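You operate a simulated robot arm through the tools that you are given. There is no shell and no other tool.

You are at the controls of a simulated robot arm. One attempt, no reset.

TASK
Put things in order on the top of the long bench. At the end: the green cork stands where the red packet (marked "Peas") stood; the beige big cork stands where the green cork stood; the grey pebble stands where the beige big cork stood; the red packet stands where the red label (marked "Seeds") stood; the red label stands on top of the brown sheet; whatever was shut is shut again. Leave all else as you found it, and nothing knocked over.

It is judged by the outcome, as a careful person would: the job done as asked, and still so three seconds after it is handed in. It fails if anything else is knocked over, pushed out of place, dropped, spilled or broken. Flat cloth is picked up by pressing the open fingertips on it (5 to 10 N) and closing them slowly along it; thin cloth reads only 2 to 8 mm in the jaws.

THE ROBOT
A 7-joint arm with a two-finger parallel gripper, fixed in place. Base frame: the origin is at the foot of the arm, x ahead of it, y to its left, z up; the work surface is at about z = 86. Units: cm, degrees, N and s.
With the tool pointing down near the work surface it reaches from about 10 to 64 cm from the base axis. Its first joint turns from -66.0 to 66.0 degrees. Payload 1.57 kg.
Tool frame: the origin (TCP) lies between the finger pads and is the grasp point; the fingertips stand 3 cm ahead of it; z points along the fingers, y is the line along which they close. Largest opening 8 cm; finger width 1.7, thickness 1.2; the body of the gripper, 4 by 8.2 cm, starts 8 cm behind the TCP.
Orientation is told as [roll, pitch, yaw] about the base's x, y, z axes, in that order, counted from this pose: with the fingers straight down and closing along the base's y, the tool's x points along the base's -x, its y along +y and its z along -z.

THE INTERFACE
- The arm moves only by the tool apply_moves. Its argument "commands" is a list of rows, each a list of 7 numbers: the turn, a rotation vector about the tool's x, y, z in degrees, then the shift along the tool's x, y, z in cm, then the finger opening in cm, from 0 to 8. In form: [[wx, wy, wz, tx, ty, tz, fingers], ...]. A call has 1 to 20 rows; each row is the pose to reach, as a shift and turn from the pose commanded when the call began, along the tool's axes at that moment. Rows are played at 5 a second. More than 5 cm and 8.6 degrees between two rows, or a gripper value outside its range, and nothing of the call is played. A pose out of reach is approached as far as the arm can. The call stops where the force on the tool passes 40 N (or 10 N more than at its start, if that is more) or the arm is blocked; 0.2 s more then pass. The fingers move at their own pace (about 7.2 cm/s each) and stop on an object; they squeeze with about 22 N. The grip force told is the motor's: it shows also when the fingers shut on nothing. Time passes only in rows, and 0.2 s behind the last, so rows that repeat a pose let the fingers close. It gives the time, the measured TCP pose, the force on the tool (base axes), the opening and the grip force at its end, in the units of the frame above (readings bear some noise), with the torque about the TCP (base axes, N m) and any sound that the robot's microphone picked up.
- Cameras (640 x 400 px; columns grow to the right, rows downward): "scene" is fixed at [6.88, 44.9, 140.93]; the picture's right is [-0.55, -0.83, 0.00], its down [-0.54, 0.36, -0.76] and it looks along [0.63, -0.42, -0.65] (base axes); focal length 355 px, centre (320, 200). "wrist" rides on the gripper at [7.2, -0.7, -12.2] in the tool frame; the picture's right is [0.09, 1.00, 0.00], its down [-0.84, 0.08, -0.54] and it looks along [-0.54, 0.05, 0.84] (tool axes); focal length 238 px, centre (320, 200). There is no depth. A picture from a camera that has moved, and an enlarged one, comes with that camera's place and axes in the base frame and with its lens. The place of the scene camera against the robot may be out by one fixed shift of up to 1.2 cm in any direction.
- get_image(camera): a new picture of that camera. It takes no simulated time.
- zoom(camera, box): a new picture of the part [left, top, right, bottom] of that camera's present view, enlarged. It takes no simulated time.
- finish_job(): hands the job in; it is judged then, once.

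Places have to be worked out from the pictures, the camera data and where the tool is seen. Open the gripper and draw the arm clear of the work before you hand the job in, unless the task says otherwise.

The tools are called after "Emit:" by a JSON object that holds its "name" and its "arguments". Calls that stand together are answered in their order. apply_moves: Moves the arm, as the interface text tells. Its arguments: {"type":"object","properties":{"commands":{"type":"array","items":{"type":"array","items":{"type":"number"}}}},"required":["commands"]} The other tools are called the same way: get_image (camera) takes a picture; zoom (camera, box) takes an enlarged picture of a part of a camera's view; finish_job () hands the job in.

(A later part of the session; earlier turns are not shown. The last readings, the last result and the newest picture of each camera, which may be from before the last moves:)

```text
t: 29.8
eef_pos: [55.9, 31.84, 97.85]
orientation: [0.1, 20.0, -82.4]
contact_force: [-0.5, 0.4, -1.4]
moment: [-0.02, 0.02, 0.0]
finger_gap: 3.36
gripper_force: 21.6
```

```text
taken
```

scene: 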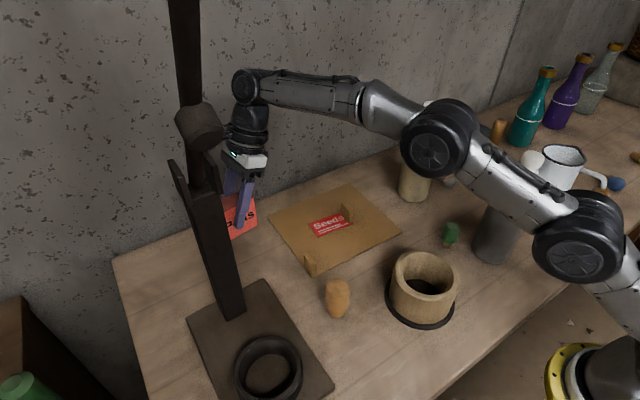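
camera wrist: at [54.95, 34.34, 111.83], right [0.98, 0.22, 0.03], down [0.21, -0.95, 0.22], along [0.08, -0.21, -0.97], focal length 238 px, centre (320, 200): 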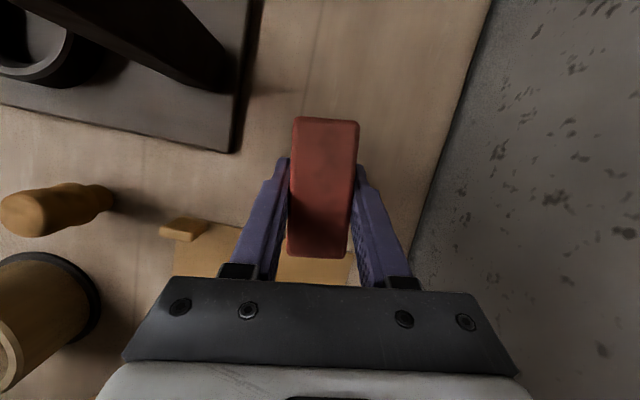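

Reach is fine with the tilt, and measured TCP is (55.90,31.84). I lower to just above the bench.

Emit:
{"name": "apply_moves", "arguments": {"commands": [[0, 0, 0, -0.68, 0, 1.88, 2], [0, 0, 0, -1.37, 0, 3.76, 2], [0, 0, 0, -1.88, 0, 5.17, 2], [0, 0, 0, -2.02, 0, 5.55, 2], [0, 0, 0, -2.02, 0, 5.55, 2]]}}

Emit:
{"name": "get_image", "arguments": {"camera": "wrist"}}

Emit:
{"name": "zoom", "arguments": {"camera": "scene", "box": [190, 150, 350, 260]}}

```text
t: 31.0
eef_pos: [56.03, 31.86, 92.13]
orientation: [0.0, 20.0, -82.4]
contact_force: [0.1, 1.1, -1.5]
moment: [0.0, -0.01, 0.01]
finger_gap: 3.36
gripper_force: 22.2
```

```text
taken
camera wrist: at [54.96, 34.34, 105.94], right [0.98, 0.22, 0.03], down [0.21, -0.95, 0.22], along [0.08, -0.21, -0.97], focal length 238 px, centre (320, 200)
```

wrist: 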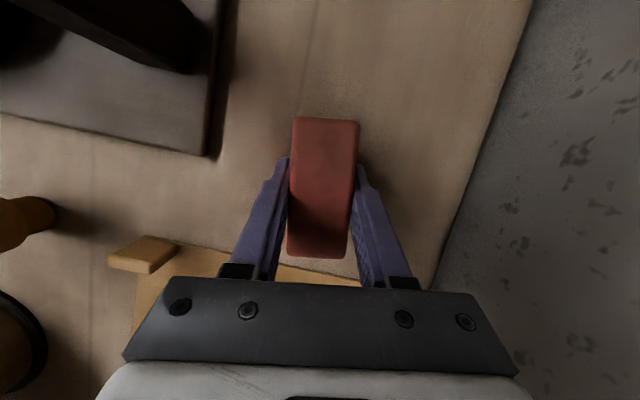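

```text
3.64 times, centred on (270, 205) of scene
camera zoom: at [6.88, 44.9, 140.93], right [-0.55, -0.83, 0.0], down [-0.54, 0.36, -0.76], along [0.63, -0.42, -0.65], focal length 1291 px, centre (502, 182)
```

zoom: 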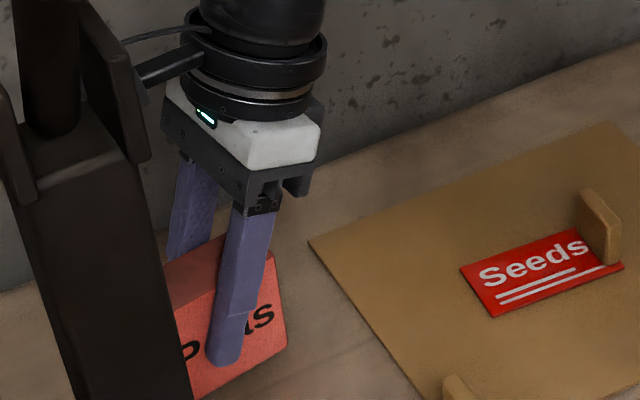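

There is a small gap left beneath the packet. I lower in fine steps until it touches.

Emit:
{"name": "apply_moves", "arguments": {"commands": [[0, 0, 0, -0.07, 0, 0.19, 2], [0, 0, 0, -0.14, 0, 0.38, 2], [0, 0, 0, -0.14, 0, 0.38, 2]]}}

```text
t: 31.8
eef_pos: [55.95, 31.73, 91.67]
orientation: [0.0, 20.0, -82.4]
contact_force: [0.2, 0.2, -0.4]
moment: [0.05, 0.0, 0.02]
finger_gap: 3.36
gripper_force: 22.2
```

Emit:
{"name": "apply_moves", "arguments": {"commands": [[0, 0, 0, -0.035, 0, 0.09, 2], [0, 0, 0, -0.07, 0, 0.19, 2], [0, 0, 0, -0.07, 0, 0.19, 2]]}}

```text
t: 32.6
eef_pos: [55.9, 31.71, 91.57]
orientation: [0.1, 20.0, -82.3]
contact_force: [-2.7, -2.0, 6.7]
moment: [-0.22, 0.21, 0.0]
finger_gap: 3.36
gripper_force: 21.6
```

The packet now rests on the bench at 6.7 N. I ease off slightly, open slowly and withdraw along the tool axis.

Emit:
{"name": "apply_moves", "arguments": {"commands": [[0, 0, 0, 0, 0, -0.05, 3.3], [0, 0, 0, 0, 0, -0.05, 3.8], [0, 0, 0, 0, 0, -0.05, 4.6], [0, 0, 0, 0, 0, -0.05, 5.6], [0, 0, 0, 0, 0, -0.05, 6], [0, 0, 0, 0, 0, -1.5, 6], [0, 0, 0, 0, 0, -4.5, 6], [0, 0, 0, 0, 0, -8.5, 6], [0, 0, 0, 0, 0, -12, 6]]}}

Emit:
{"name": "get_image", "arguments": {"camera": "wrist"}}

Emit:
{"name": "get_image", "arguments": {"camera": "scene"}}

```text
t: 34.6
eef_pos: [56.57, 27.76, 102.64]
orientation: [0.0, 19.9, -82.4]
contact_force: [-0.2, 0.5, -1.2]
moment: [0.02, -0.04, 0.01]
finger_gap: 6.0
gripper_force: 0.1
```

```text
taken
camera wrist: at [55.57, 30.24, 116.64], right [0.98, 0.22, 0.03], down [0.21, -0.95, 0.22], along [0.08, -0.21, -0.97], focal length 238 px, centre (320, 200)
```

wrist: 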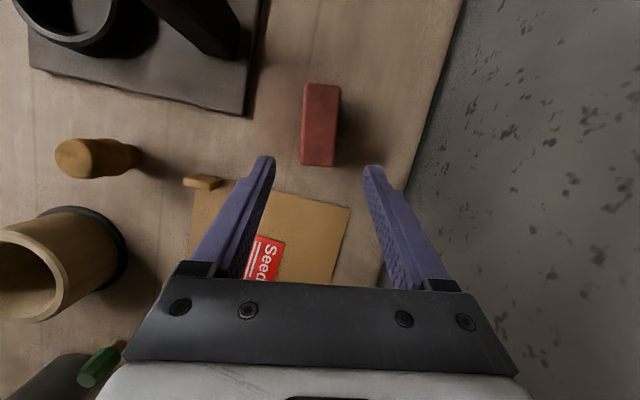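

```text
taken
```

scene: 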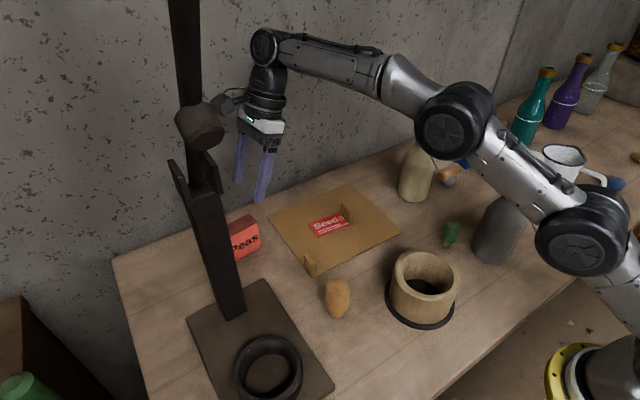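

The packet stands at about (56.0,32.4), so the label's place is filled. Now the green cork near (34,-4): I back off, untilt the tool, and go above it with yaw -30° so the camera stays away from the grey bottle.

Emit:
{"name": "apply_moves", "arguments": {"commands": [[0, -6.67, 0, -1.91, -3.37, -2.29, 6], [0, -13.33, 0, -3.82, -6.74, -4.58, 6], [0, -20, 0, -5.73, -10.11, -6.87, 6], [0, -20, 0, -7.64, -13.48, -9.16, 6]]}}

Emit:
{"name": "apply_moves", "arguments": {"commands": [[0, 0, -7.49, -2.6, -1.88, -0.49, 6], [0, 0, -14.97, -5.21, -3.75, -0.97, 6], [0, 0, -22.46, -7.81, -5.63, -1.46, 6], [0, 0, -29.94, -10.41, -7.5, -1.94, 6], [0, 0, -37.43, -13.01, -9.38, -2.43, 6], [0, 0, -44.9, -15.62, -11.25, -2.91, 6], [0, 0, -52.4, -18.22, -13.13, -3.4, 6], [0, 0, -52.4, -18.22, -13.13, -3.4, 6]]}}

Emit:
{"name": "get_image", "arguments": {"camera": "wrist"}}

Emit:
{"name": "get_image", "arguments": {"camera": "scene"}}

```text
t: 35.6
eef_pos: [44.55, 15.69, 108.66]
orientation: [0.0, 0.0, -82.3]
contact_force: [-0.1, 0.0, 1.1]
moment: [0.02, -0.01, 0.01]
finger_gap: 6.0
gripper_force: 0.1
```

```text
t: 37.4
eef_pos: [33.87, -4.21, 112.09]
orientation: [0.0, 0.0, -29.9]
contact_force: [-0.3, -1.0, -0.1]
moment: [0.0, 0.0, 0.0]
finger_gap: 6.01
gripper_force: 0.1
```

```text
taken
camera wrist: at [27.33, -1.13, 124.3], right [0.42, 0.91, 0.0], down [0.76, -0.35, 0.54], along [0.49, -0.23, -0.84], focal length 238 px, centre (320, 200)
```

wrist: 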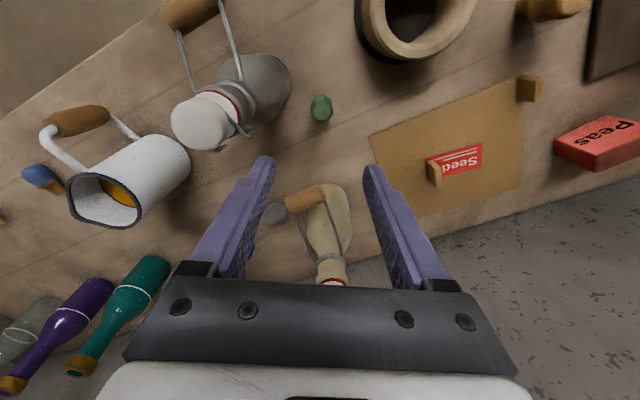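

```text
taken
```

scene: 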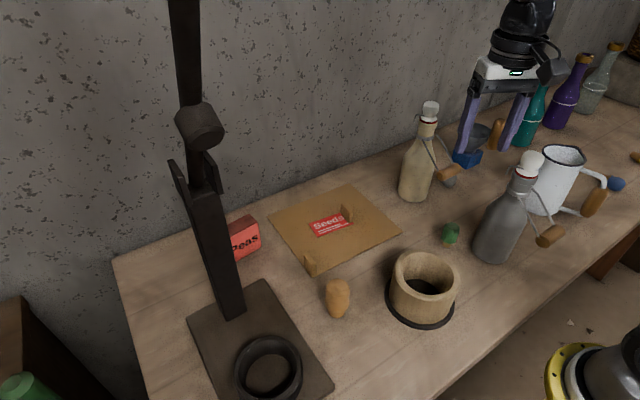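

Emit:
{"name": "zoom", "arguments": {"camera": "wrist", "box": [280, 80, 360, 130]}}

Emit:
{"name": "zoom", "arguments": {"camera": "scene", "box": [420, 210, 484, 250]}}

```text
8.00 times, centred on (320, 105) of wrist
camera zoom: at [27.33, -1.13, 124.3], right [0.42, 0.91, 0.0], down [0.76, -0.35, 0.54], along [0.49, -0.23, -0.84], focal length 1907 px, centre (320, 960)
```

zoom: 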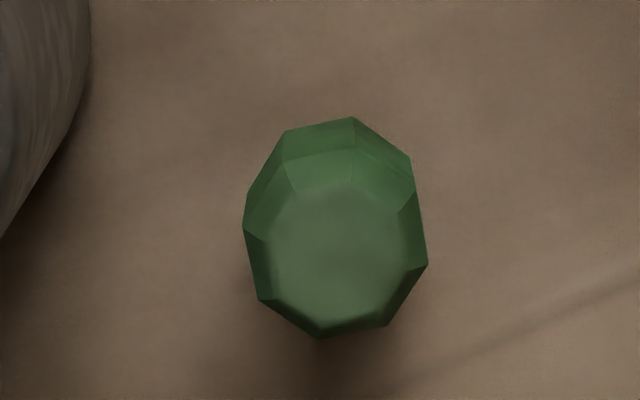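

```text
10.00 times, centred on (452, 230) of scene
camera zoom: at [6.88, 44.9, 140.93], right [-0.55, -0.83, 0.0], down [-0.54, 0.36, -0.76], along [0.63, -0.42, -0.65], focal length 3551 px, centre (-1000, -100)
```

zoom: 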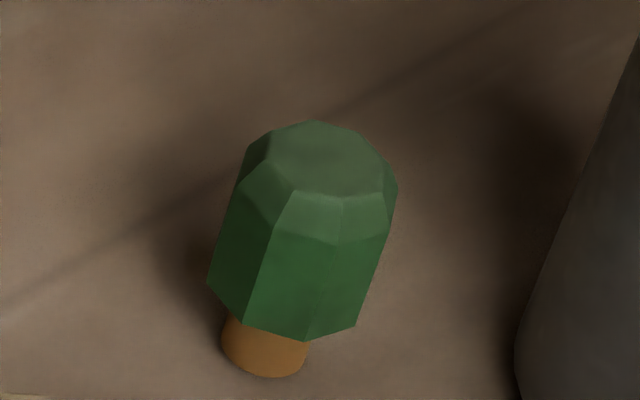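

The green cork has an octagonal head about 3.1 cm across, near (34.0,-4.05), with its top at z≈91. To keep the gripper body away from the grey bottle's wire hook, I rotate to yaw -120° and look again.

Emit:
{"name": "apply_moves", "arguments": {"commands": [[0, 0, 8.2, 0, 0, 0, 6], [0, 0, 16.4, 0, 0, 0, 6], [0, 0, 24.6, 0, 0, 0, 6], [0, 0, 32.8, 0, 0, 0, 6], [0, 0, 41, 0, 0, 0, 6], [0, 0, 49.2, 0, 0, 0, 6], [0, 0, 57.4, 0, 0, 0, 6], [0, 0, 65.6, 0, 0, 0, 6], [0, 0, 73.8, 0, 0, 0, 6], [0, 0, 82, 0, 0, 0, 6], [0, 0, 90, 0, 0, 0, 6], [0, 0, 90, 0, 0, 0, 6]]}}

Emit:
{"name": "get_image", "arguments": {"camera": "wrist"}}

```text
t: 40.0
eef_pos: [33.98, -4.08, 112.19]
orientation: [0.0, 0.0, -120.1]
contact_force: [0.1, -1.1, 0.4]
moment: [-0.01, 0.02, 0.01]
finger_gap: 6.01
gripper_force: 0.0
```

```text
taken
camera wrist: at [36.96, 2.51, 124.32], right [0.91, -0.42, 0.0], down [-0.35, -0.76, 0.54], along [-0.23, -0.49, -0.84], focal length 238 px, centre (320, 200)
```

wrist: 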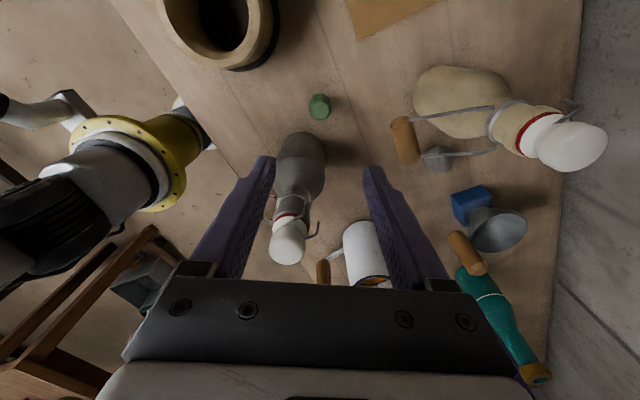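

Emit:
{"name": "zoom", "arguments": {"camera": "wrist", "box": [280, 80, 360, 130]}}

Emit:
{"name": "zoom", "arguments": {"camera": "wrist", "box": [200, 60, 440, 210]}}

```text
8.00 times, centred on (320, 105) of wrist
camera zoom: at [36.96, 2.51, 124.32], right [0.91, -0.42, 0.0], down [-0.35, -0.76, 0.54], along [-0.23, -0.49, -0.84], focal length 1907 px, centre (320, 960)
```

zoom: 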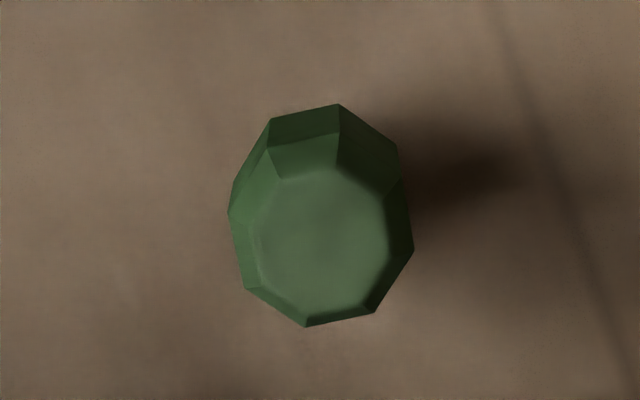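

```text
2.67 times, centred on (320, 135) of wrist
camera zoom: at [36.96, 2.51, 124.32], right [0.91, -0.42, 0.0], down [-0.35, -0.76, 0.54], along [-0.23, -0.49, -0.84], focal length 636 px, centre (320, 373)
```

zoom: 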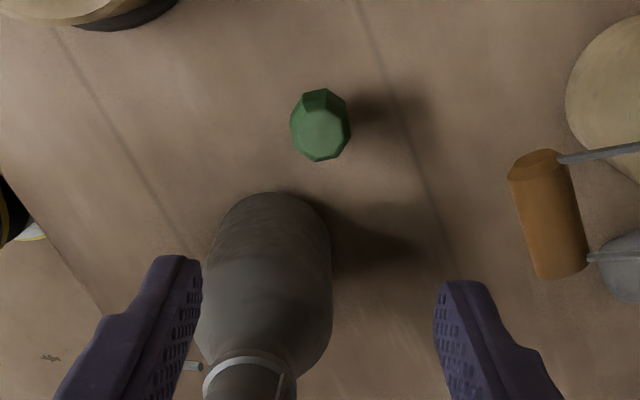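

Triangulated, the cork is at (33.95,-4.0) with its top at z≈91.3 and its flats facing ±13°. I set yaw to -103.3° to close on flats and descend to just above it.

Emit:
{"name": "apply_moves", "arguments": {"commands": [[0, 0, -6, 0, 0, 4, 5.5], [0, 0, -12, 0, 0, 8, 5.5], [0, 0, -16.7, 0, 0, 12.5, 5.5], [0, 0, -16.7, 0, 0, 16, 5.5], [0, 0, -16.7, 0, 0, 16.5, 5.5]]}}

Emit:
{"name": "get_image", "arguments": {"camera": "wrist"}}

Emit:
{"name": "zoom", "arguments": {"camera": "scene", "box": [380, 110, 580, 260]}}

```text
t: 41.2
eef_pos: [33.99, -4.01, 95.58]
orientation: [0.0, 0.0, -103.3]
contact_force: [0.3, -0.2, 0.0]
moment: [-0.03, -0.03, 0.02]
finger_gap: 5.5
gripper_force: 0.1
```

```text
taken
camera wrist: at [34.92, 3.16, 107.77], right [0.99, -0.14, 0.0], down [-0.12, -0.83, 0.54], along [-0.07, -0.54, -0.84], focal length 238 px, centre (320, 200)
```

wrist: 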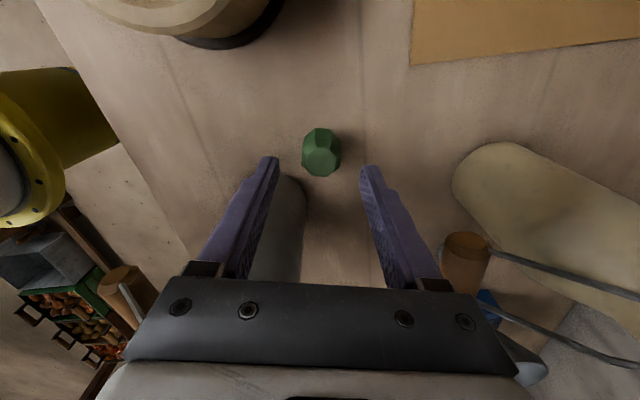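

```text
2.67 times, centred on (480, 185) of scene
camera zoom: at [6.88, 44.9, 140.93], right [-0.55, -0.83, 0.0], down [-0.54, 0.36, -0.76], along [0.63, -0.42, -0.65], focal length 947 px, centre (-107, 240)
```

zoom: 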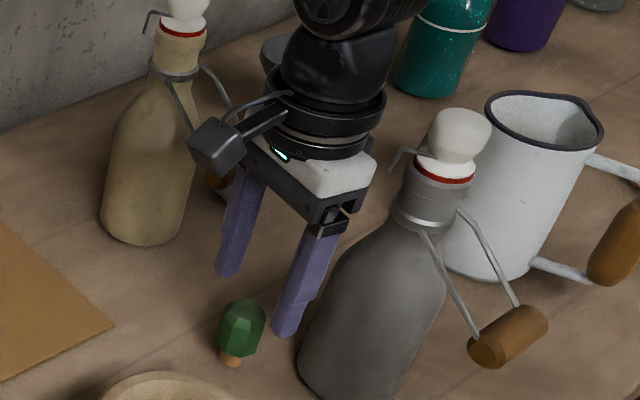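

The cork is centred between the fingers and the gripper body clears the bottle by about 2 cm. I descend to z≈90.8 and close gently.

Emit:
{"name": "apply_moves", "arguments": {"commands": [[0, 0, 0, 0, 0, 2, 5.5], [0, 0, 0, 0, 0, 4, 5.5], [0, 0, 0, 0, 0, 4.7, 5.5], [0, 0, 0, 0, 0, 4.7, 4.5], [0, 0, 0, 0, 0, 4.7, 3.7], [0, 0, 0, 0, 0, 4.7, 3.1], [0, 0, 0, 0, 0, 4.7, 2.5], [0, 0, 0, 0, 0, 4.7, 1.5], [0, 0, 0, 0, 0, 4.7, 1.5]]}}

Emit:
{"name": "get_image", "arguments": {"camera": "wrist"}}

Emit:
{"name": "zoom", "arguments": {"camera": "scene", "box": [380, 110, 580, 260]}}

```text
t: 43.2
eef_pos: [34.1, -4.09, 90.96]
orientation: [-0.1, 0.0, -103.4]
contact_force: [0.4, -1.0, -0.5]
moment: [0.0, -0.02, 0.01]
finger_gap: 3.05
gripper_force: 21.9
```

```text
taken
camera wrist: at [35.0, 3.1, 103.13], right [0.99, -0.14, 0.0], down [-0.12, -0.83, 0.54], along [-0.08, -0.54, -0.84], focal length 238 px, centre (320, 200)
```

wrist: 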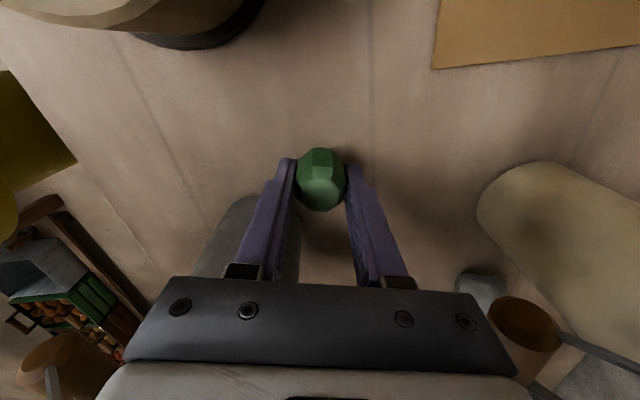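

```text
2.67 times, centred on (480, 185) of scene
camera zoom: at [6.88, 44.9, 140.93], right [-0.55, -0.83, 0.0], down [-0.54, 0.36, -0.76], along [0.63, -0.42, -0.65], focal length 947 px, centre (-107, 240)
```

zoom: 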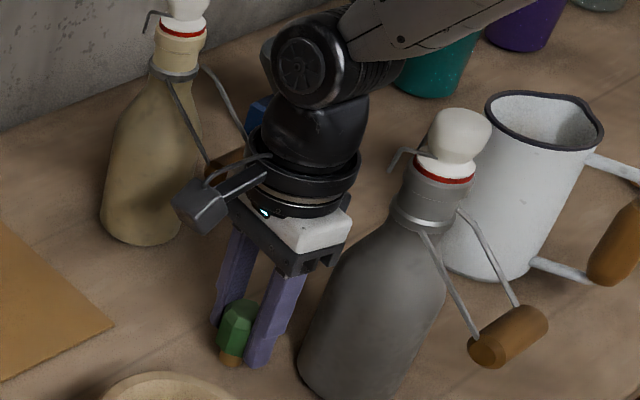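

The green cork is gripped with a gap of 3.05 cm. I lift it high and carry it to above the packet's old place at (32.06,-19.85).

Emit:
{"name": "apply_moves", "arguments": {"commands": [[0, 0, 0, 0, 0, -1, 1.5], [0, 0, 0, 0, 0, -4, 1.5], [0, 0, 0, 0, 0, -8.5, 1.5], [0, 0, 0, 0, 0, -13, 1.5], [0, 0, 0, 0, 0, -17.5, 1.5], [0, 0, 0, 0, 0, -22, 1.5], [0, 0, 0, 0, 0, -25.2, 1.5], [0, 0, 0, -3.97, 0.44, -25.2, 1.5], [0, 0, 0, -7.94, 0.88, -25.2, 1.5], [0, 0, 0, -11.9, 1.32, -25.2, 1.5], [0, 0, 0, -15.87, 1.76, -25.2, 1.5], [0, 0, 0, -15.87, 1.76, -25.2, 1.5]]}}

Emit:
{"name": "get_image", "arguments": {"camera": "wrist"}}

Emit:
{"name": "get_image", "arguments": {"camera": "scene"}}

```text
t: 45.8
eef_pos: [32.04, -19.87, 116.3]
orientation: [0.0, 0.0, -103.2]
contact_force: [-0.4, 0.5, -0.9]
moment: [0.01, 0.04, -0.02]
finger_gap: 3.02
gripper_force: 21.9
```

```text
taken
camera wrist: at [32.98, -12.67, 128.47], right [0.99, -0.14, 0.0], down [-0.12, -0.83, 0.54], along [-0.07, -0.54, -0.84], focal length 238 px, centre (320, 200)
```

wrist: 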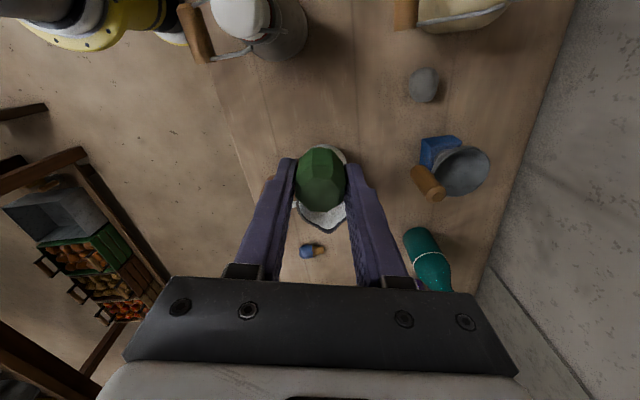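

```text
taken
```

scene: 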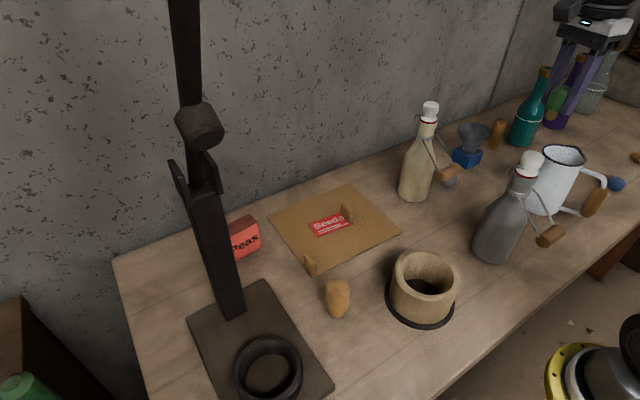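

The cork is above the packet's place. I lower it to just above the bench, staying clear of the bottle and mug.

Emit:
{"name": "apply_moves", "arguments": {"commands": [[0, 0, 0, 0, 0, 4.5, 1.5], [0, 0, 0, 0, 0, 9, 1.5], [0, 0, 0, 0, 0, 13.5, 1.5], [0, 0, 0, 0, 0, 18, 1.5], [0, 0, 0, 0, 0, 22, 1.5], [0, 0, 0, 0, 0, 24.5, 1.5], [0, 0, 0, 0, 0, 24.5, 1.5]]}}

Emit:
{"name": "get_image", "arguments": {"camera": "wrist"}}

Emit:
{"name": "zoom", "arguments": {"camera": "scene", "box": [440, 60, 640, 210]}}

```text
t: 47.4
eef_pos: [31.88, -19.95, 91.73]
orientation: [0.0, 0.1, -103.2]
contact_force: [0.2, 0.1, 0.2]
moment: [-0.03, 0.01, 0.01]
finger_gap: 3.04
gripper_force: 22.1
```

```text
taken
camera wrist: at [33.0, -12.69, 103.87], right [0.99, -0.14, 0.0], down [-0.12, -0.83, 0.54], along [-0.08, -0.54, -0.84], focal length 238 px, centre (320, 200)
```

wrist: 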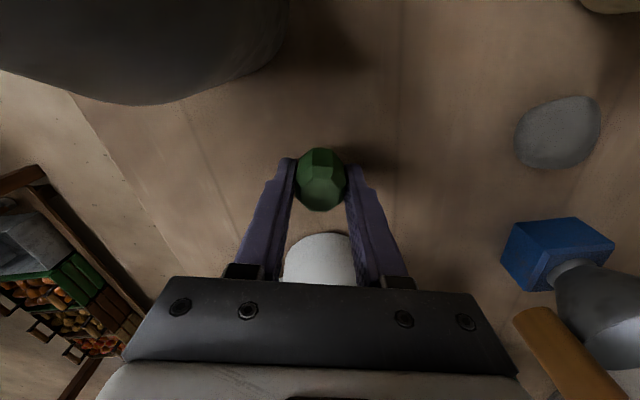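

```text
2.67 times, centred on (540, 135) of scene
camera zoom: at [6.88, 44.9, 140.93], right [-0.55, -0.83, 0.0], down [-0.54, 0.36, -0.76], along [0.63, -0.42, -0.65], focal length 947 px, centre (-267, 373)
```

zoom: 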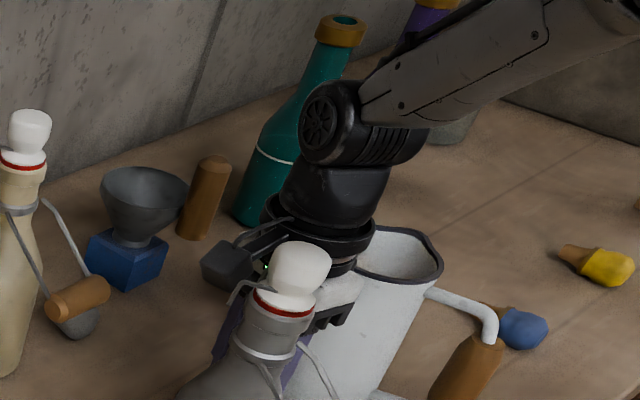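

The cork is just above the bench and nothing was touched. I take fine steps down to contact.

Emit:
{"name": "apply_moves", "arguments": {"commands": [[0, 0, 0, 0, 0, 0.3, 1.5], [0, 0, 0, 0, 0, 0.6, 1.5], [0, 0, 0, 0, 0, 0.6, 1.5]]}}

```text
t: 48.2
eef_pos: [32.01, -19.9, 91.04]
orientation: [0.0, 0.0, -103.1]
contact_force: [-0.4, 0.6, -0.5]
moment: [-0.02, 0.0, -0.01]
finger_gap: 3.08
gripper_force: 21.6
```

Emit:
{"name": "apply_moves", "arguments": {"commands": [[0, 0, 0, 0, 0, 0.1, 1.5], [0, 0, 0, 0, 0, 0.18, 1.5], [0, 0, 0, 0, 0, 0.18, 1.5]]}}

```text
t: 49.0
eef_pos: [32.01, -20.02, 90.9]
orientation: [0.1, 0.0, -103.4]
contact_force: [-1.3, 2.4, 5.8]
moment: [0.11, 0.06, 0.01]
finger_gap: 3.04
gripper_force: 22.3
```

Contact is 5.8 N, so the cork is standing. I release slowly and rise straight up.

Emit:
{"name": "apply_moves", "arguments": {"commands": [[0, 0, 0, 0, 0, -0.05, 3.0], [0, 0, 0, 0, 0, -0.05, 3.4], [0, 0, 0, 0, 0, -0.05, 4.2], [0, 0, 0, 0, 0, -0.05, 5.2], [0, 0, 0, 0, 0, -0.05, 5.5], [0, 0, 0, 0, 0, -1.5, 5.5], [0, 0, 0, 0, 0, -5, 5.5], [0, 0, 0, 0, 0, -9.5, 5.5], [0, 0, 0, 0, 0, -14, 5.5], [0, 0, 0, 0, 0, -18.5, 5.5], [0, 0, 0, 0, 0, -23, 5.5], [0, 0, 0, 0, 0, -26, 5.5]]}}

Emit:
{"name": "get_image", "arguments": {"camera": "wrist"}}

Emit:
{"name": "get_image", "arguments": {"camera": "scene"}}

```text
t: 51.6
eef_pos: [31.89, -19.94, 116.72]
orientation: [-0.1, 0.0, -103.2]
contact_force: [0.7, -0.3, 0.2]
moment: [0.01, -0.02, -0.01]
finger_gap: 5.52
gripper_force: 0.0
```

```text
taken
camera wrist: at [32.99, -12.75, 128.95], right [0.99, -0.14, 0.0], down [-0.12, -0.83, 0.54], along [-0.08, -0.54, -0.84], focal length 238 px, centre (320, 200)
```

wrist: 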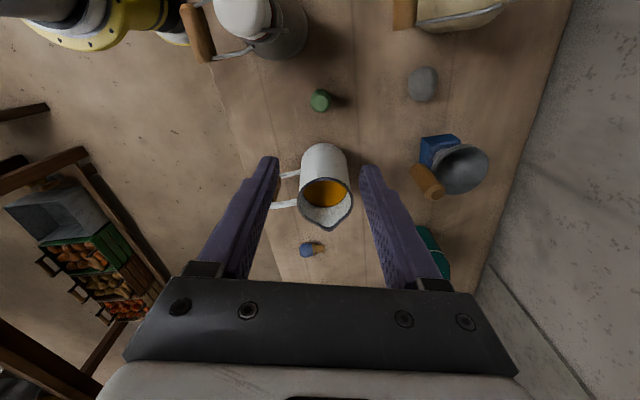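

```text
taken
```

scene: 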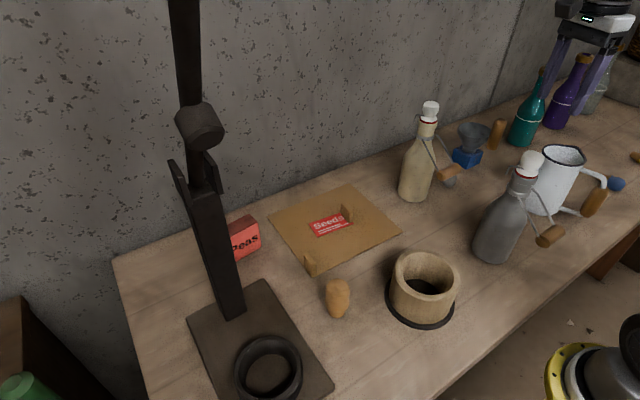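

The green cork stands upright at about (32,-19.8). Next I move over the beige big cork near (33.5,24), turning the tool to yaw -60° on the way.

Emit:
{"name": "apply_moves", "arguments": {"commands": [[0, 0, -4.32, 4.31, -0.86, 0, 6], [0, 0, -8.64, 8.62, -1.71, 0, 6], [0, 0, -12.96, 12.93, -2.57, 0, 6], [0, 0, -17.28, 17.24, -3.42, 0, 6], [0, 0, -21.6, 21.55, -4.28, 0, 6], [0, 0, -25.92, 25.86, -5.13, 0.5, 6], [0, 0, -30.24, 30.17, -5.99, 1.5, 6], [0, 0, -34.56, 34.48, -6.84, 2.5, 6], [0, 0, -38.9, 38.79, -7.7, 3.6, 6], [0, 0, -43.2, 43.1, -8.55, 4.7, 6], [0, 0, -43.2, 43.1, -8.55, 4.7, 6]]}}

Emit:
{"name": "get_image", "arguments": {"camera": "wrist"}}

Emit:
{"name": "zoom", "arguments": {"camera": "scene", "box": [297, 265, 377, 325]}}

```text
t: 54.0
eef_pos: [33.51, 23.93, 112.08]
orientation: [0.1, -0.1, -60.0]
contact_force: [0.1, -0.7, 0.9]
moment: [-0.03, 0.0, 0.01]
finger_gap: 6.01
gripper_force: 0.1
```

```text
taken
camera wrist: at [29.41, 29.9, 124.32], right [0.82, 0.58, 0.0], down [0.49, -0.69, 0.54], along [0.31, -0.44, -0.84], focal length 238 px, centre (320, 200)
```

wrist: 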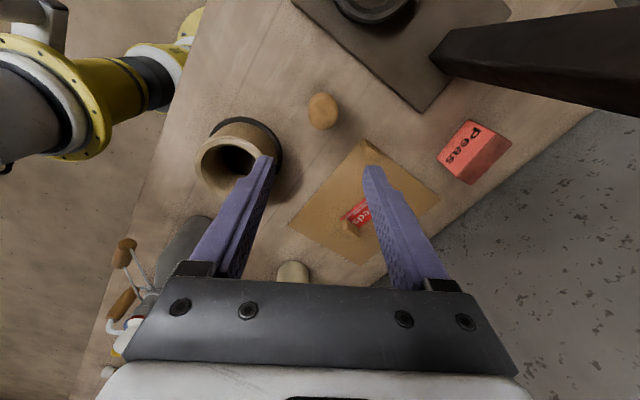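

```text
6.67 times, centred on (337, 295) of scene
camera zoom: at [6.88, 44.9, 140.93], right [-0.55, -0.83, 0.0], down [-0.54, 0.36, -0.76], along [0.63, -0.42, -0.65], focal length 2367 px, centre (207, -433)
```

zoom: 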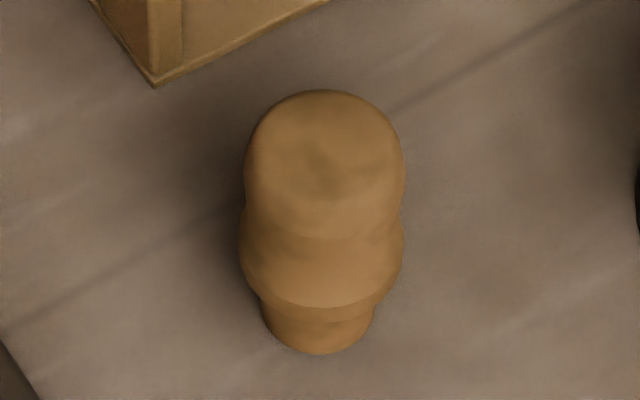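

Emit:
{"name": "zoom", "arguments": {"camera": "wrist", "box": [270, 75, 374, 140]}}

```text
6.15 times, centred on (322, 108) of wrist
camera zoom: at [29.41, 29.9, 124.32], right [0.82, 0.58, 0.0], down [0.49, -0.69, 0.54], along [0.31, -0.44, -0.84], focal length 1467 px, centre (308, 769)
```

zoom: 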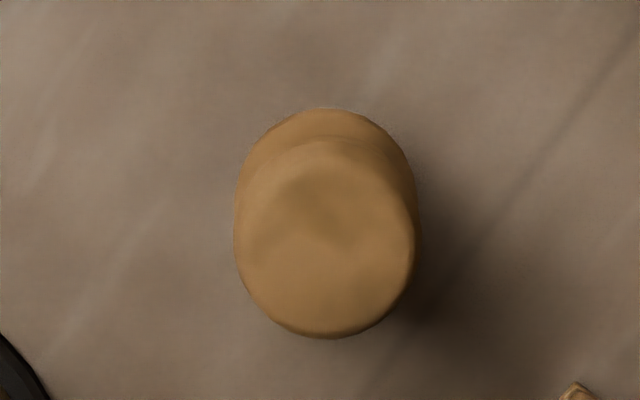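

The beige cork is about 4 cm across and 6 cm tall, with its centre near (33.8,24.2). I lower closer to refine the position.

Emit:
{"name": "apply_moves", "arguments": {"commands": [[0, 0, 0, 0, 0, 4.5, 6.5], [0, 0, 0, 0, 0, 9, 6.5], [0, 0, 0, 0, 0, 13.5, 6.5], [0, 0, 0, 0, 0, 14.5, 6.5]]}}

Emit:
{"name": "get_image", "arguments": {"camera": "wrist"}}

Emit:
{"name": "zoom", "arguments": {"camera": "scene", "box": [240, 160, 440, 330]}}

```text
t: 55.0
eef_pos: [33.6, 23.96, 97.75]
orientation: [0.1, 0.0, -60.1]
contact_force: [0.5, -0.3, -0.5]
moment: [0.01, 0.02, -0.02]
finger_gap: 6.5
gripper_force: 0.1
```

```text
taken
camera wrist: at [29.48, 29.87, 109.93], right [0.82, 0.58, 0.0], down [0.48, -0.69, 0.54], along [0.31, -0.44, -0.84], focal length 238 px, centre (320, 200)
```

wrist: 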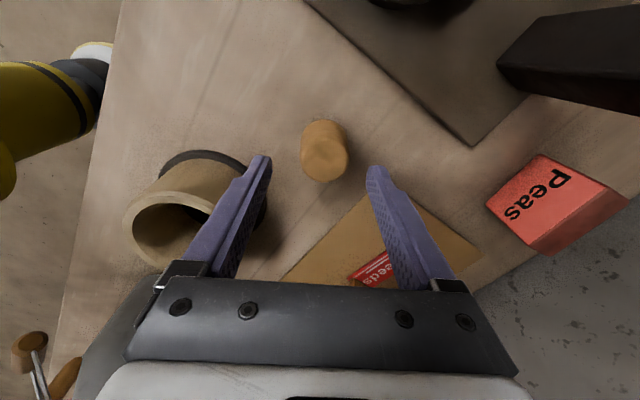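

```text
2.35 times, centred on (340, 245) of scene
camera zoom: at [6.88, 44.9, 140.93], right [-0.55, -0.83, 0.0], down [-0.54, 0.36, -0.76], along [0.63, -0.42, -0.65], focal length 836 px, centre (273, 94)
```

zoom: 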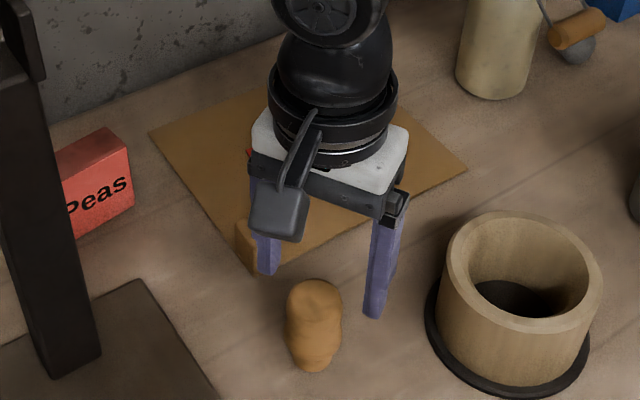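

Emit:
{"name": "zoom", "arguments": {"camera": "wrist", "box": [276, 105, 372, 195]}}

```text
4.44 times, centred on (324, 150) of wrist
camera zoom: at [29.48, 29.87, 109.93], right [0.82, 0.58, 0.0], down [0.48, -0.69, 0.54], along [0.31, -0.44, -0.84], focal length 1059 px, centre (302, 422)
```

zoom: 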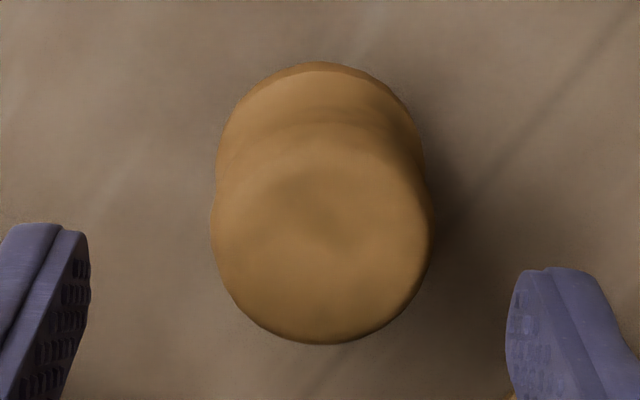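

The cork centre is refined to (34.0,24.06). I correct 0.4 cm along the closing axis, descend to z≈90.9 and grip.

Emit:
{"name": "apply_moves", "arguments": {"commands": [[0, 0, 0, -0.11, 0.4, 1, 6.5], [0, 0, 0, -0.11, 0.4, 4, 6.5], [0, 0, 0, -0.11, 0.4, 6.85, 6.5], [0, 0, 0, -0.11, 0.4, 6.85, 5.6], [0, 0, 0, -0.11, 0.4, 6.85, 4.8], [0, 0, 0, -0.11, 0.4, 6.85, 4.2], [0, 0, 0, -0.11, 0.4, 6.85, 3.5], [0, 0, 0, -0.11, 0.4, 6.85, 2.5], [0, 0, 0, -0.11, 0.4, 6.85, 2.5]]}}

Emit:
{"name": "get_image", "arguments": {"camera": "wrist"}}

Emit:
{"name": "zoom", "arguments": {"camera": "scene", "box": [240, 160, 440, 330]}}

```text
t: 57.0
eef_pos: [33.86, 23.98, 90.81]
orientation: [-0.2, -0.1, -60.1]
contact_force: [0.1, 0.3, -0.1]
moment: [0.0, 0.0, -0.02]
finger_gap: 3.76
gripper_force: 22.1
```

```text
taken
camera wrist: at [29.79, 29.97, 103.05], right [0.82, 0.58, 0.0], down [0.48, -0.69, 0.54], along [0.31, -0.44, -0.84], focal length 238 px, centre (320, 200)
```

wrist: 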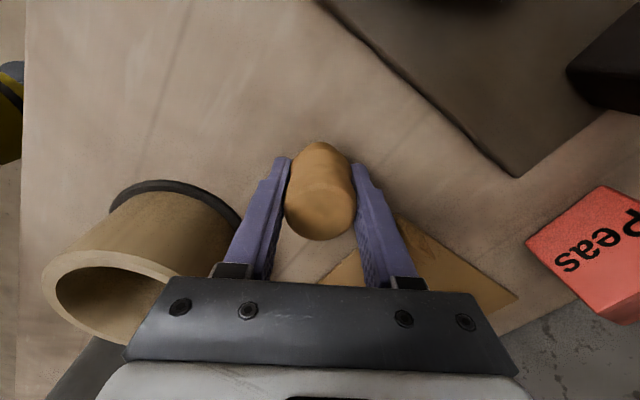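

```text
2.35 times, centred on (340, 245) of scene
camera zoom: at [6.88, 44.9, 140.93], right [-0.55, -0.83, 0.0], down [-0.54, 0.36, -0.76], along [0.63, -0.42, -0.65], focal length 836 px, centre (273, 94)
```

zoom: 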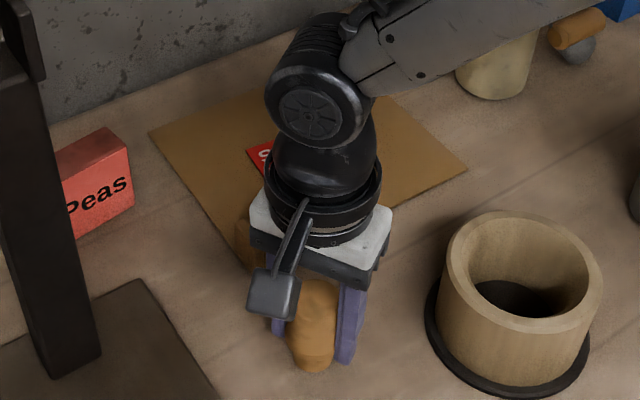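

The big cork is gripped with a gap of 3.76 cm. I lift it, carry it over the crock at a safe height, and turn back to yaw -103° above the green cork's old place at (34.0,-4.0).

Emit:
{"name": "apply_moves", "arguments": {"commands": [[0, 0, 0, 0, 0, -1, 2.5], [0, 0, 0, 0, 0, -5, 2.5], [0, 0, 0, 0, 0, -9.6, 2.5], [0, 0, 0, 0, 0, -14.4, 2.5], [0, 0, 0, 0, 0, -19.2, 2.5], [0, 0, 6.19, -3.47, -1.99, -19.2, 2.5], [0, 0, 12.37, -6.94, -3.97, -19.2, 2.5], [0, 0, 18.56, -10.41, -5.96, -19.2, 2.5], [0, 0, 24.74, -13.89, -7.94, -19.2, 2.5], [0, 0, 30.93, -17.36, -9.93, -19.2, 2.5], [0, 0, 37.1, -20.83, -11.91, -19.2, 2.5], [0, 0, 43.3, -24.3, -13.9, -19.2, 2.5], [0, 0, 43.3, -24.3, -13.9, -19.2, 2.5]]}}

Emit:
{"name": "get_image", "arguments": {"camera": "wrist"}}

Emit:
{"name": "get_image", "arguments": {"camera": "scene"}}

```text
t: 59.8
eef_pos: [34.17, -3.92, 110.13]
orientation: [-0.1, 0.0, -103.4]
contact_force: [-0.2, -0.5, -0.2]
moment: [0.02, 0.03, 0.0]
finger_gap: 3.74
gripper_force: 22.2
```

```text
taken
camera wrist: at [35.12, 3.26, 122.21], right [0.99, -0.14, 0.0], down [-0.12, -0.83, 0.54], along [-0.08, -0.54, -0.84], focal length 238 px, centre (320, 200)
```

wrist: 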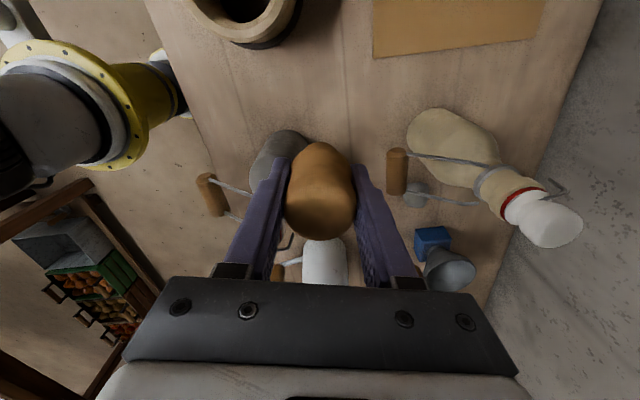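

```text
taken
```

scene: 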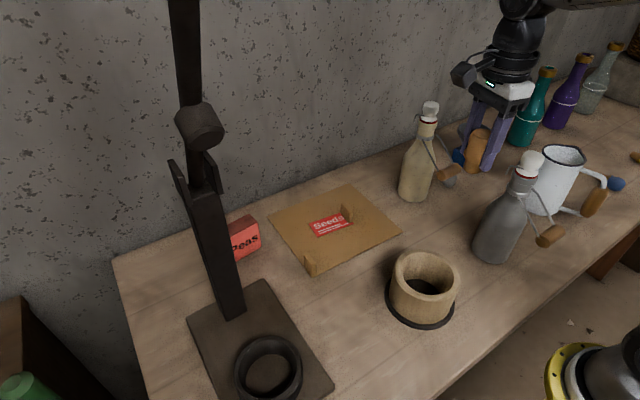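

Emit:
{"name": "apply_moves", "arguments": {"commands": [[0, 0, 0, 0, 0, 4.6, 2.5], [0, 0, 0, 0, 0, 9.2, 2.5], [0, 0, 0, 0, 0, 13.8, 2.5], [0, 0, 0, 0, 0, 17.5, 2.5], [0, 0, 0, 0, 0, 18.4, 2.5], [0, 0, 0, 0, 0, 18.4, 2.5]]}}

Emit:
{"name": "zoom", "arguments": {"camera": "scene", "box": [380, 110, 580, 260]}}

Emit:
{"name": "get_image", "arguments": {"camera": "wrist"}}

```text
t: 61.2
eef_pos: [34.0, -3.87, 91.68]
orientation: [0.0, 0.0, -103.4]
contact_force: [0.1, -0.6, -0.6]
moment: [0.05, 0.04, 0.02]
finger_gap: 3.73
gripper_force: 22.2
```

```text
2.67 times, centred on (480, 185) of scene
camera zoom: at [6.88, 44.9, 140.93], right [-0.55, -0.83, 0.0], down [-0.54, 0.36, -0.76], along [0.63, -0.42, -0.65], focal length 947 px, centre (-107, 240)
```

zoom: 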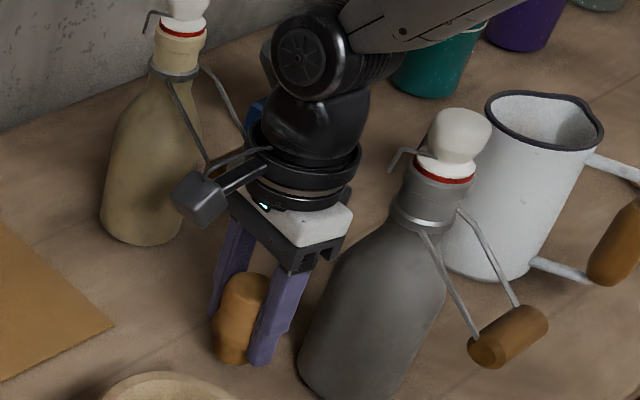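

```text
taken
camera wrist: at [35.08, 3.25, 103.72], right [0.99, -0.14, 0.0], down [-0.12, -0.83, 0.54], along [-0.08, -0.54, -0.84], focal length 238 px, centre (320, 200)
```

wrist: 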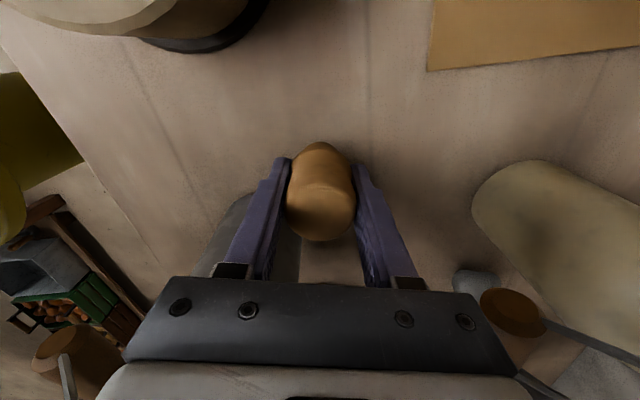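

The cork hangs upright just above the bench at the right spot. I take fine steps to contact.

Emit:
{"name": "apply_moves", "arguments": {"commands": [[0, 0, 0, 0, 0, 0.3, 2.5], [0, 0, 0, 0, 0, 0.6, 2.5], [0, 0, 0, 0, 0, 0.75, 2.5], [0, 0, 0, 0, 0, 0.75, 2.5]]}}

```text
t: 62.2
eef_pos: [33.94, -3.97, 90.75]
orientation: [0.0, 0.0, -103.5]
contact_force: [-1.4, -0.2, 1.9]
moment: [-0.07, -0.05, -0.04]
finger_gap: 3.73
gripper_force: 21.9
```

Emit:
{"name": "apply_moves", "arguments": {"commands": [[0, 0, 0, 0, 0, 0.08, 2.5], [0, 0, 0, 0, 0, 0.12, 2.5], [0, 0, 0, 0, 0, 0.12, 2.5]]}}

```text
t: 63.0
eef_pos: [34.11, -3.9, 90.76]
orientation: [0.1, 0.0, -103.4]
contact_force: [-5.8, -0.1, 20.2]
moment: [-0.04, 0.35, -0.05]
finger_gap: 3.74
gripper_force: 21.9
```

The cork is firmly seated at 20 N. I ease back up by the last step, then open slowly and rise.

Emit:
{"name": "apply_moves", "arguments": {"commands": [[0, 0, 0, 0, 0, -0.1, 2.5], [0, 0, 0, 0, 0, -0.12, 3.7], [0, 0, 0, 0, 0, -0.12, 4.2], [0, 0, 0, 0, 0, -0.12, 5.2], [0, 0, 0, 0, 0, -0.12, 6.2], [0, 0, 0, 0, 0, -0.12, 6.2], [0, 0, 0, 0, 0, -1.5, 6.2], [0, 0, 0, 0, 0, -5, 6.2], [0, 0, 0, 0, 0, -9.5, 6.2], [0, 0, 0, 0, 0, -14, 6.2], [0, 0, 0, 0, 0, -18.5, 6.2], [0, 0, 0, 0, 0, -22, 6.2]]}}

Emit:
{"name": "get_image", "arguments": {"camera": "wrist"}}

Emit:
{"name": "get_image", "arguments": {"camera": "scene"}}

```text
t: 65.6
eef_pos: [33.99, -3.99, 112.74]
orientation: [0.1, 0.0, -103.4]
contact_force: [-0.3, 0.4, 0.3]
moment: [-0.01, 0.0, -0.02]
finger_gap: 6.2
gripper_force: 0.1
```

```text
taken
camera wrist: at [35.03, 3.3, 124.92], right [0.99, -0.14, 0.0], down [-0.12, -0.83, 0.54], along [-0.08, -0.54, -0.84], focal length 238 px, centre (320, 200)
```

wrist: 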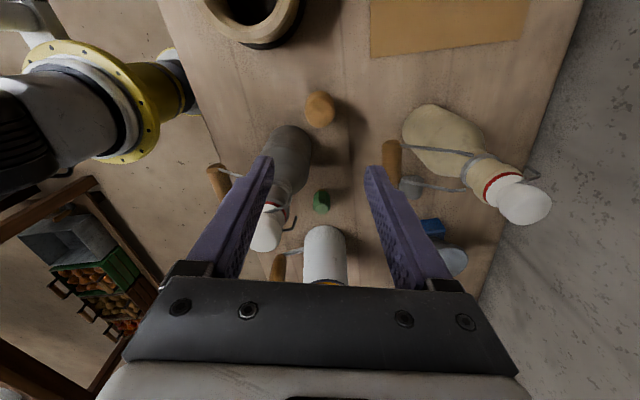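

```text
taken
```

scene: 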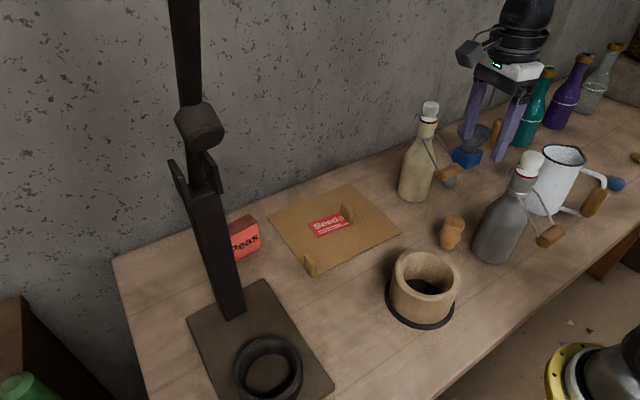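

The big cork stands where the green cork was. Next is the pebble near (48.2,-20.1), between the beige bottle and the funnel: I go high toward it while turning to yaw +40°, where the camera and body have the most room.

Emit:
{"name": "apply_moves", "arguments": {"commands": [[0, 0, -7.97, -0.84, 0.77, -1.5, 7.5], [0, 0, -15.93, -1.69, 1.54, -2.5, 7.5], [0, 0, -23.9, -2.53, 2.32, -3.3, 7.5], [0, 0, -31.9, -3.38, 3.09, -3.3, 7.5], [0, 0, -39.8, -4.22, 3.86, -3.3, 7.5], [0, 0, -47.8, -5.07, 4.63, -3.3, 7.5], [0, 0, -55.8, -5.91, 5.41, -3.3, 7.5], [0, 0, -63.7, -6.76, 6.18, -3.3, 7.5], [0, 0, -71.7, -7.6, 6.95, -3.3, 7.5], [0, 0, -79.7, -8.44, 7.72, -3.3, 7.5], [0, 0, -87.6, -9.29, 8.49, -3.3, 7.5], [0, 0, -95.6, -10.13, 9.27, -3.3, 7.5], [0, 0, -103.6, -10.98, 10.04, -3.3, 7.5], [0, 0, -111.5, -11.82, 10.81, -3.3, 7.5], [0, 0, -119.5, -12.67, 11.58, -3.3, 7.5], [0, 0, -127.5, -13.51, 12.36, -3.3, 7.5], [0, 0, -135.4, -14.36, 13.13, -3.3, 7.5], [0, 0, -143.4, -15.2, 13.9, -3.3, 7.5], [0, 0, -143.4, -15.2, 13.9, -3.3, 7.5]]}}

Emit:
{"name": "get_image", "arguments": {"camera": "wrist"}}

Emit:
{"name": "zoom", "arguments": {"camera": "scene", "box": [380, 80, 580, 260]}}

```text
t: 69.6
eef_pos: [44.0, -22.0, 116.16]
orientation: [0.0, 0.1, 40.1]
contact_force: [0.2, -0.2, -0.5]
moment: [0.02, -0.02, 0.03]
finger_gap: 7.47
gripper_force: 0.0
```

```text
taken
camera wrist: at [39.0, -27.0, 128.27], right [-0.71, 0.7, 0.0], down [0.59, 0.6, 0.54], along [0.38, 0.39, -0.84], focal length 238 px, centre (320, 200)
```

wrist: 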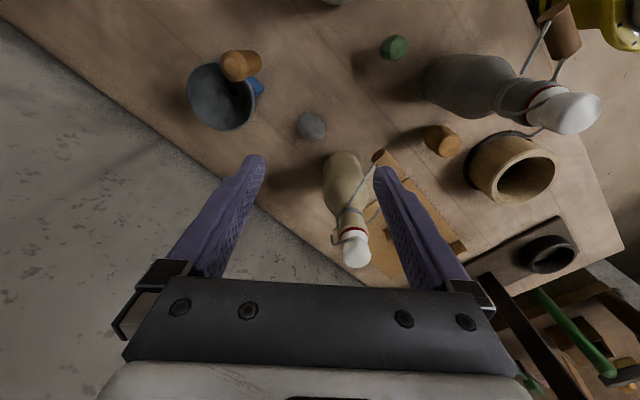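

```text
2.22 times, centred on (480, 170) of scene
camera zoom: at [6.88, 44.9, 140.93], right [-0.55, -0.83, 0.0], down [-0.54, 0.36, -0.76], along [0.63, -0.42, -0.65], focal length 789 px, centre (-36, 267)
```

zoom: 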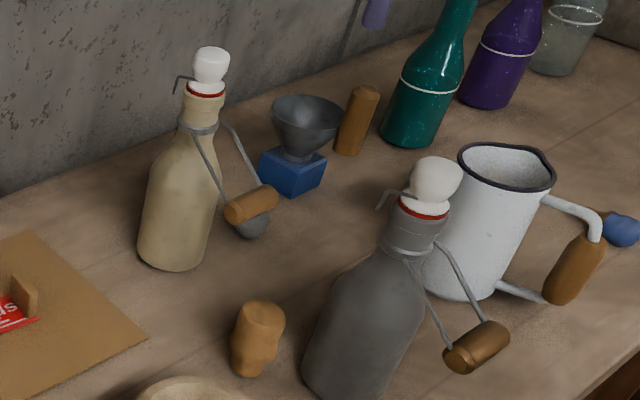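

Emit:
{"name": "zoom", "arguments": {"camera": "wrist", "box": [180, 40, 420, 190]}}

Emit:
{"name": "zoom", "arguments": {"camera": "wrist", "box": [280, 100, 344, 150]}}

```text
2.67 times, centred on (300, 115) of wrist
camera zoom: at [39.0, -27.0, 128.27], right [-0.71, 0.7, 0.0], down [0.59, 0.6, 0.54], along [0.38, 0.39, -0.84], focal length 636 px, centre (373, 427)
```

zoom: 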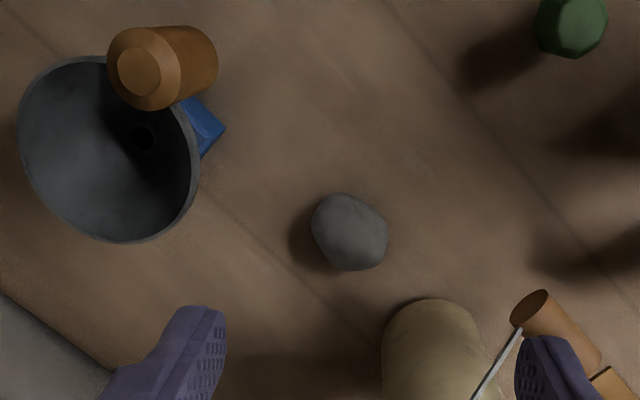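

```text
8.00 times, centred on (312, 125) of wrist
camera zoom: at [39.0, -27.0, 128.27], right [-0.71, 0.7, 0.0], down [0.59, 0.6, 0.54], along [0.38, 0.39, -0.84], focal length 1907 px, centre (384, 800)
```

zoom: 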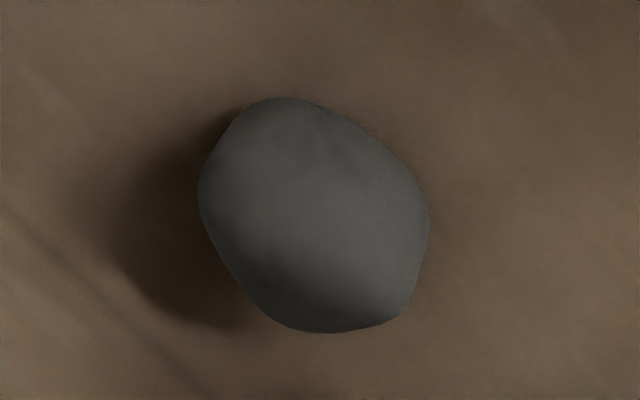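

The pebble is about 5.4 × 4.2 cm, centred at (48.06,-19.8), with its long axis near y. The beige bottle axis is at about (50.2,-9.8) and the funnel at (51.6,-31.9). I turn to yaw 65° to close across the short axis and lower to z≈100 for a check.

Emit:
{"name": "apply_moves", "arguments": {"commands": [[0, 0, -6.25, -1.13, -0.23, 4, 7.2], [0, 0, -12.5, -2.26, -0.46, 8, 7.2], [0, 0, -18.75, -3.39, -0.7, 12, 7.2], [0, 0, -25, -4.52, -0.93, 16, 7.2], [0, 0, -25, -4.52, -0.93, 16, 7.2]]}}

Emit:
{"name": "get_image", "arguments": {"camera": "wrist"}}

Emit:
{"name": "zoom", "arguments": {"camera": "scene", "box": [380, 60, 580, 210]}}

```text
t: 70.8
eef_pos: [48.21, -19.68, 99.98]
orientation: [0.0, 0.0, 65.1]
contact_force: [-0.5, 0.8, 0.7]
moment: [-0.03, 0.04, -0.01]
finger_gap: 7.21
gripper_force: 0.1
```

```text
taken
camera wrist: at [45.79, -26.44, 112.16], right [-0.94, 0.34, 0.0], down [0.28, 0.79, 0.54], along [0.18, 0.51, -0.84], focal length 238 px, centre (320, 200)
```

wrist: 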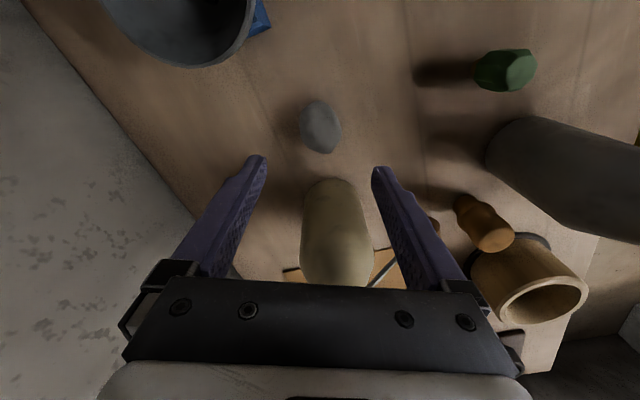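

```text
2.67 times, centred on (480, 135) of scene
camera zoom: at [6.88, 44.9, 140.93], right [-0.55, -0.83, 0.0], down [-0.54, 0.36, -0.76], along [0.63, -0.42, -0.65], focal length 947 px, centre (-107, 373)
```

zoom: 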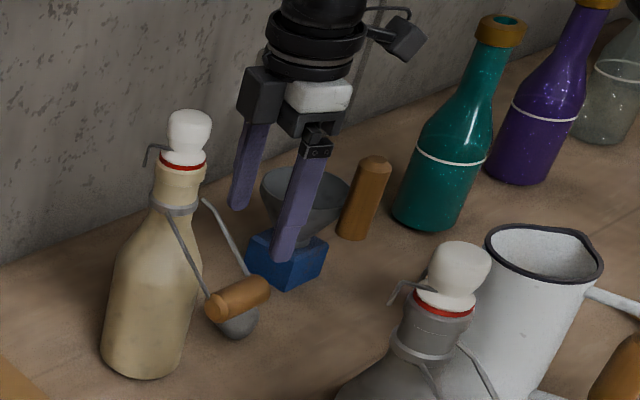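

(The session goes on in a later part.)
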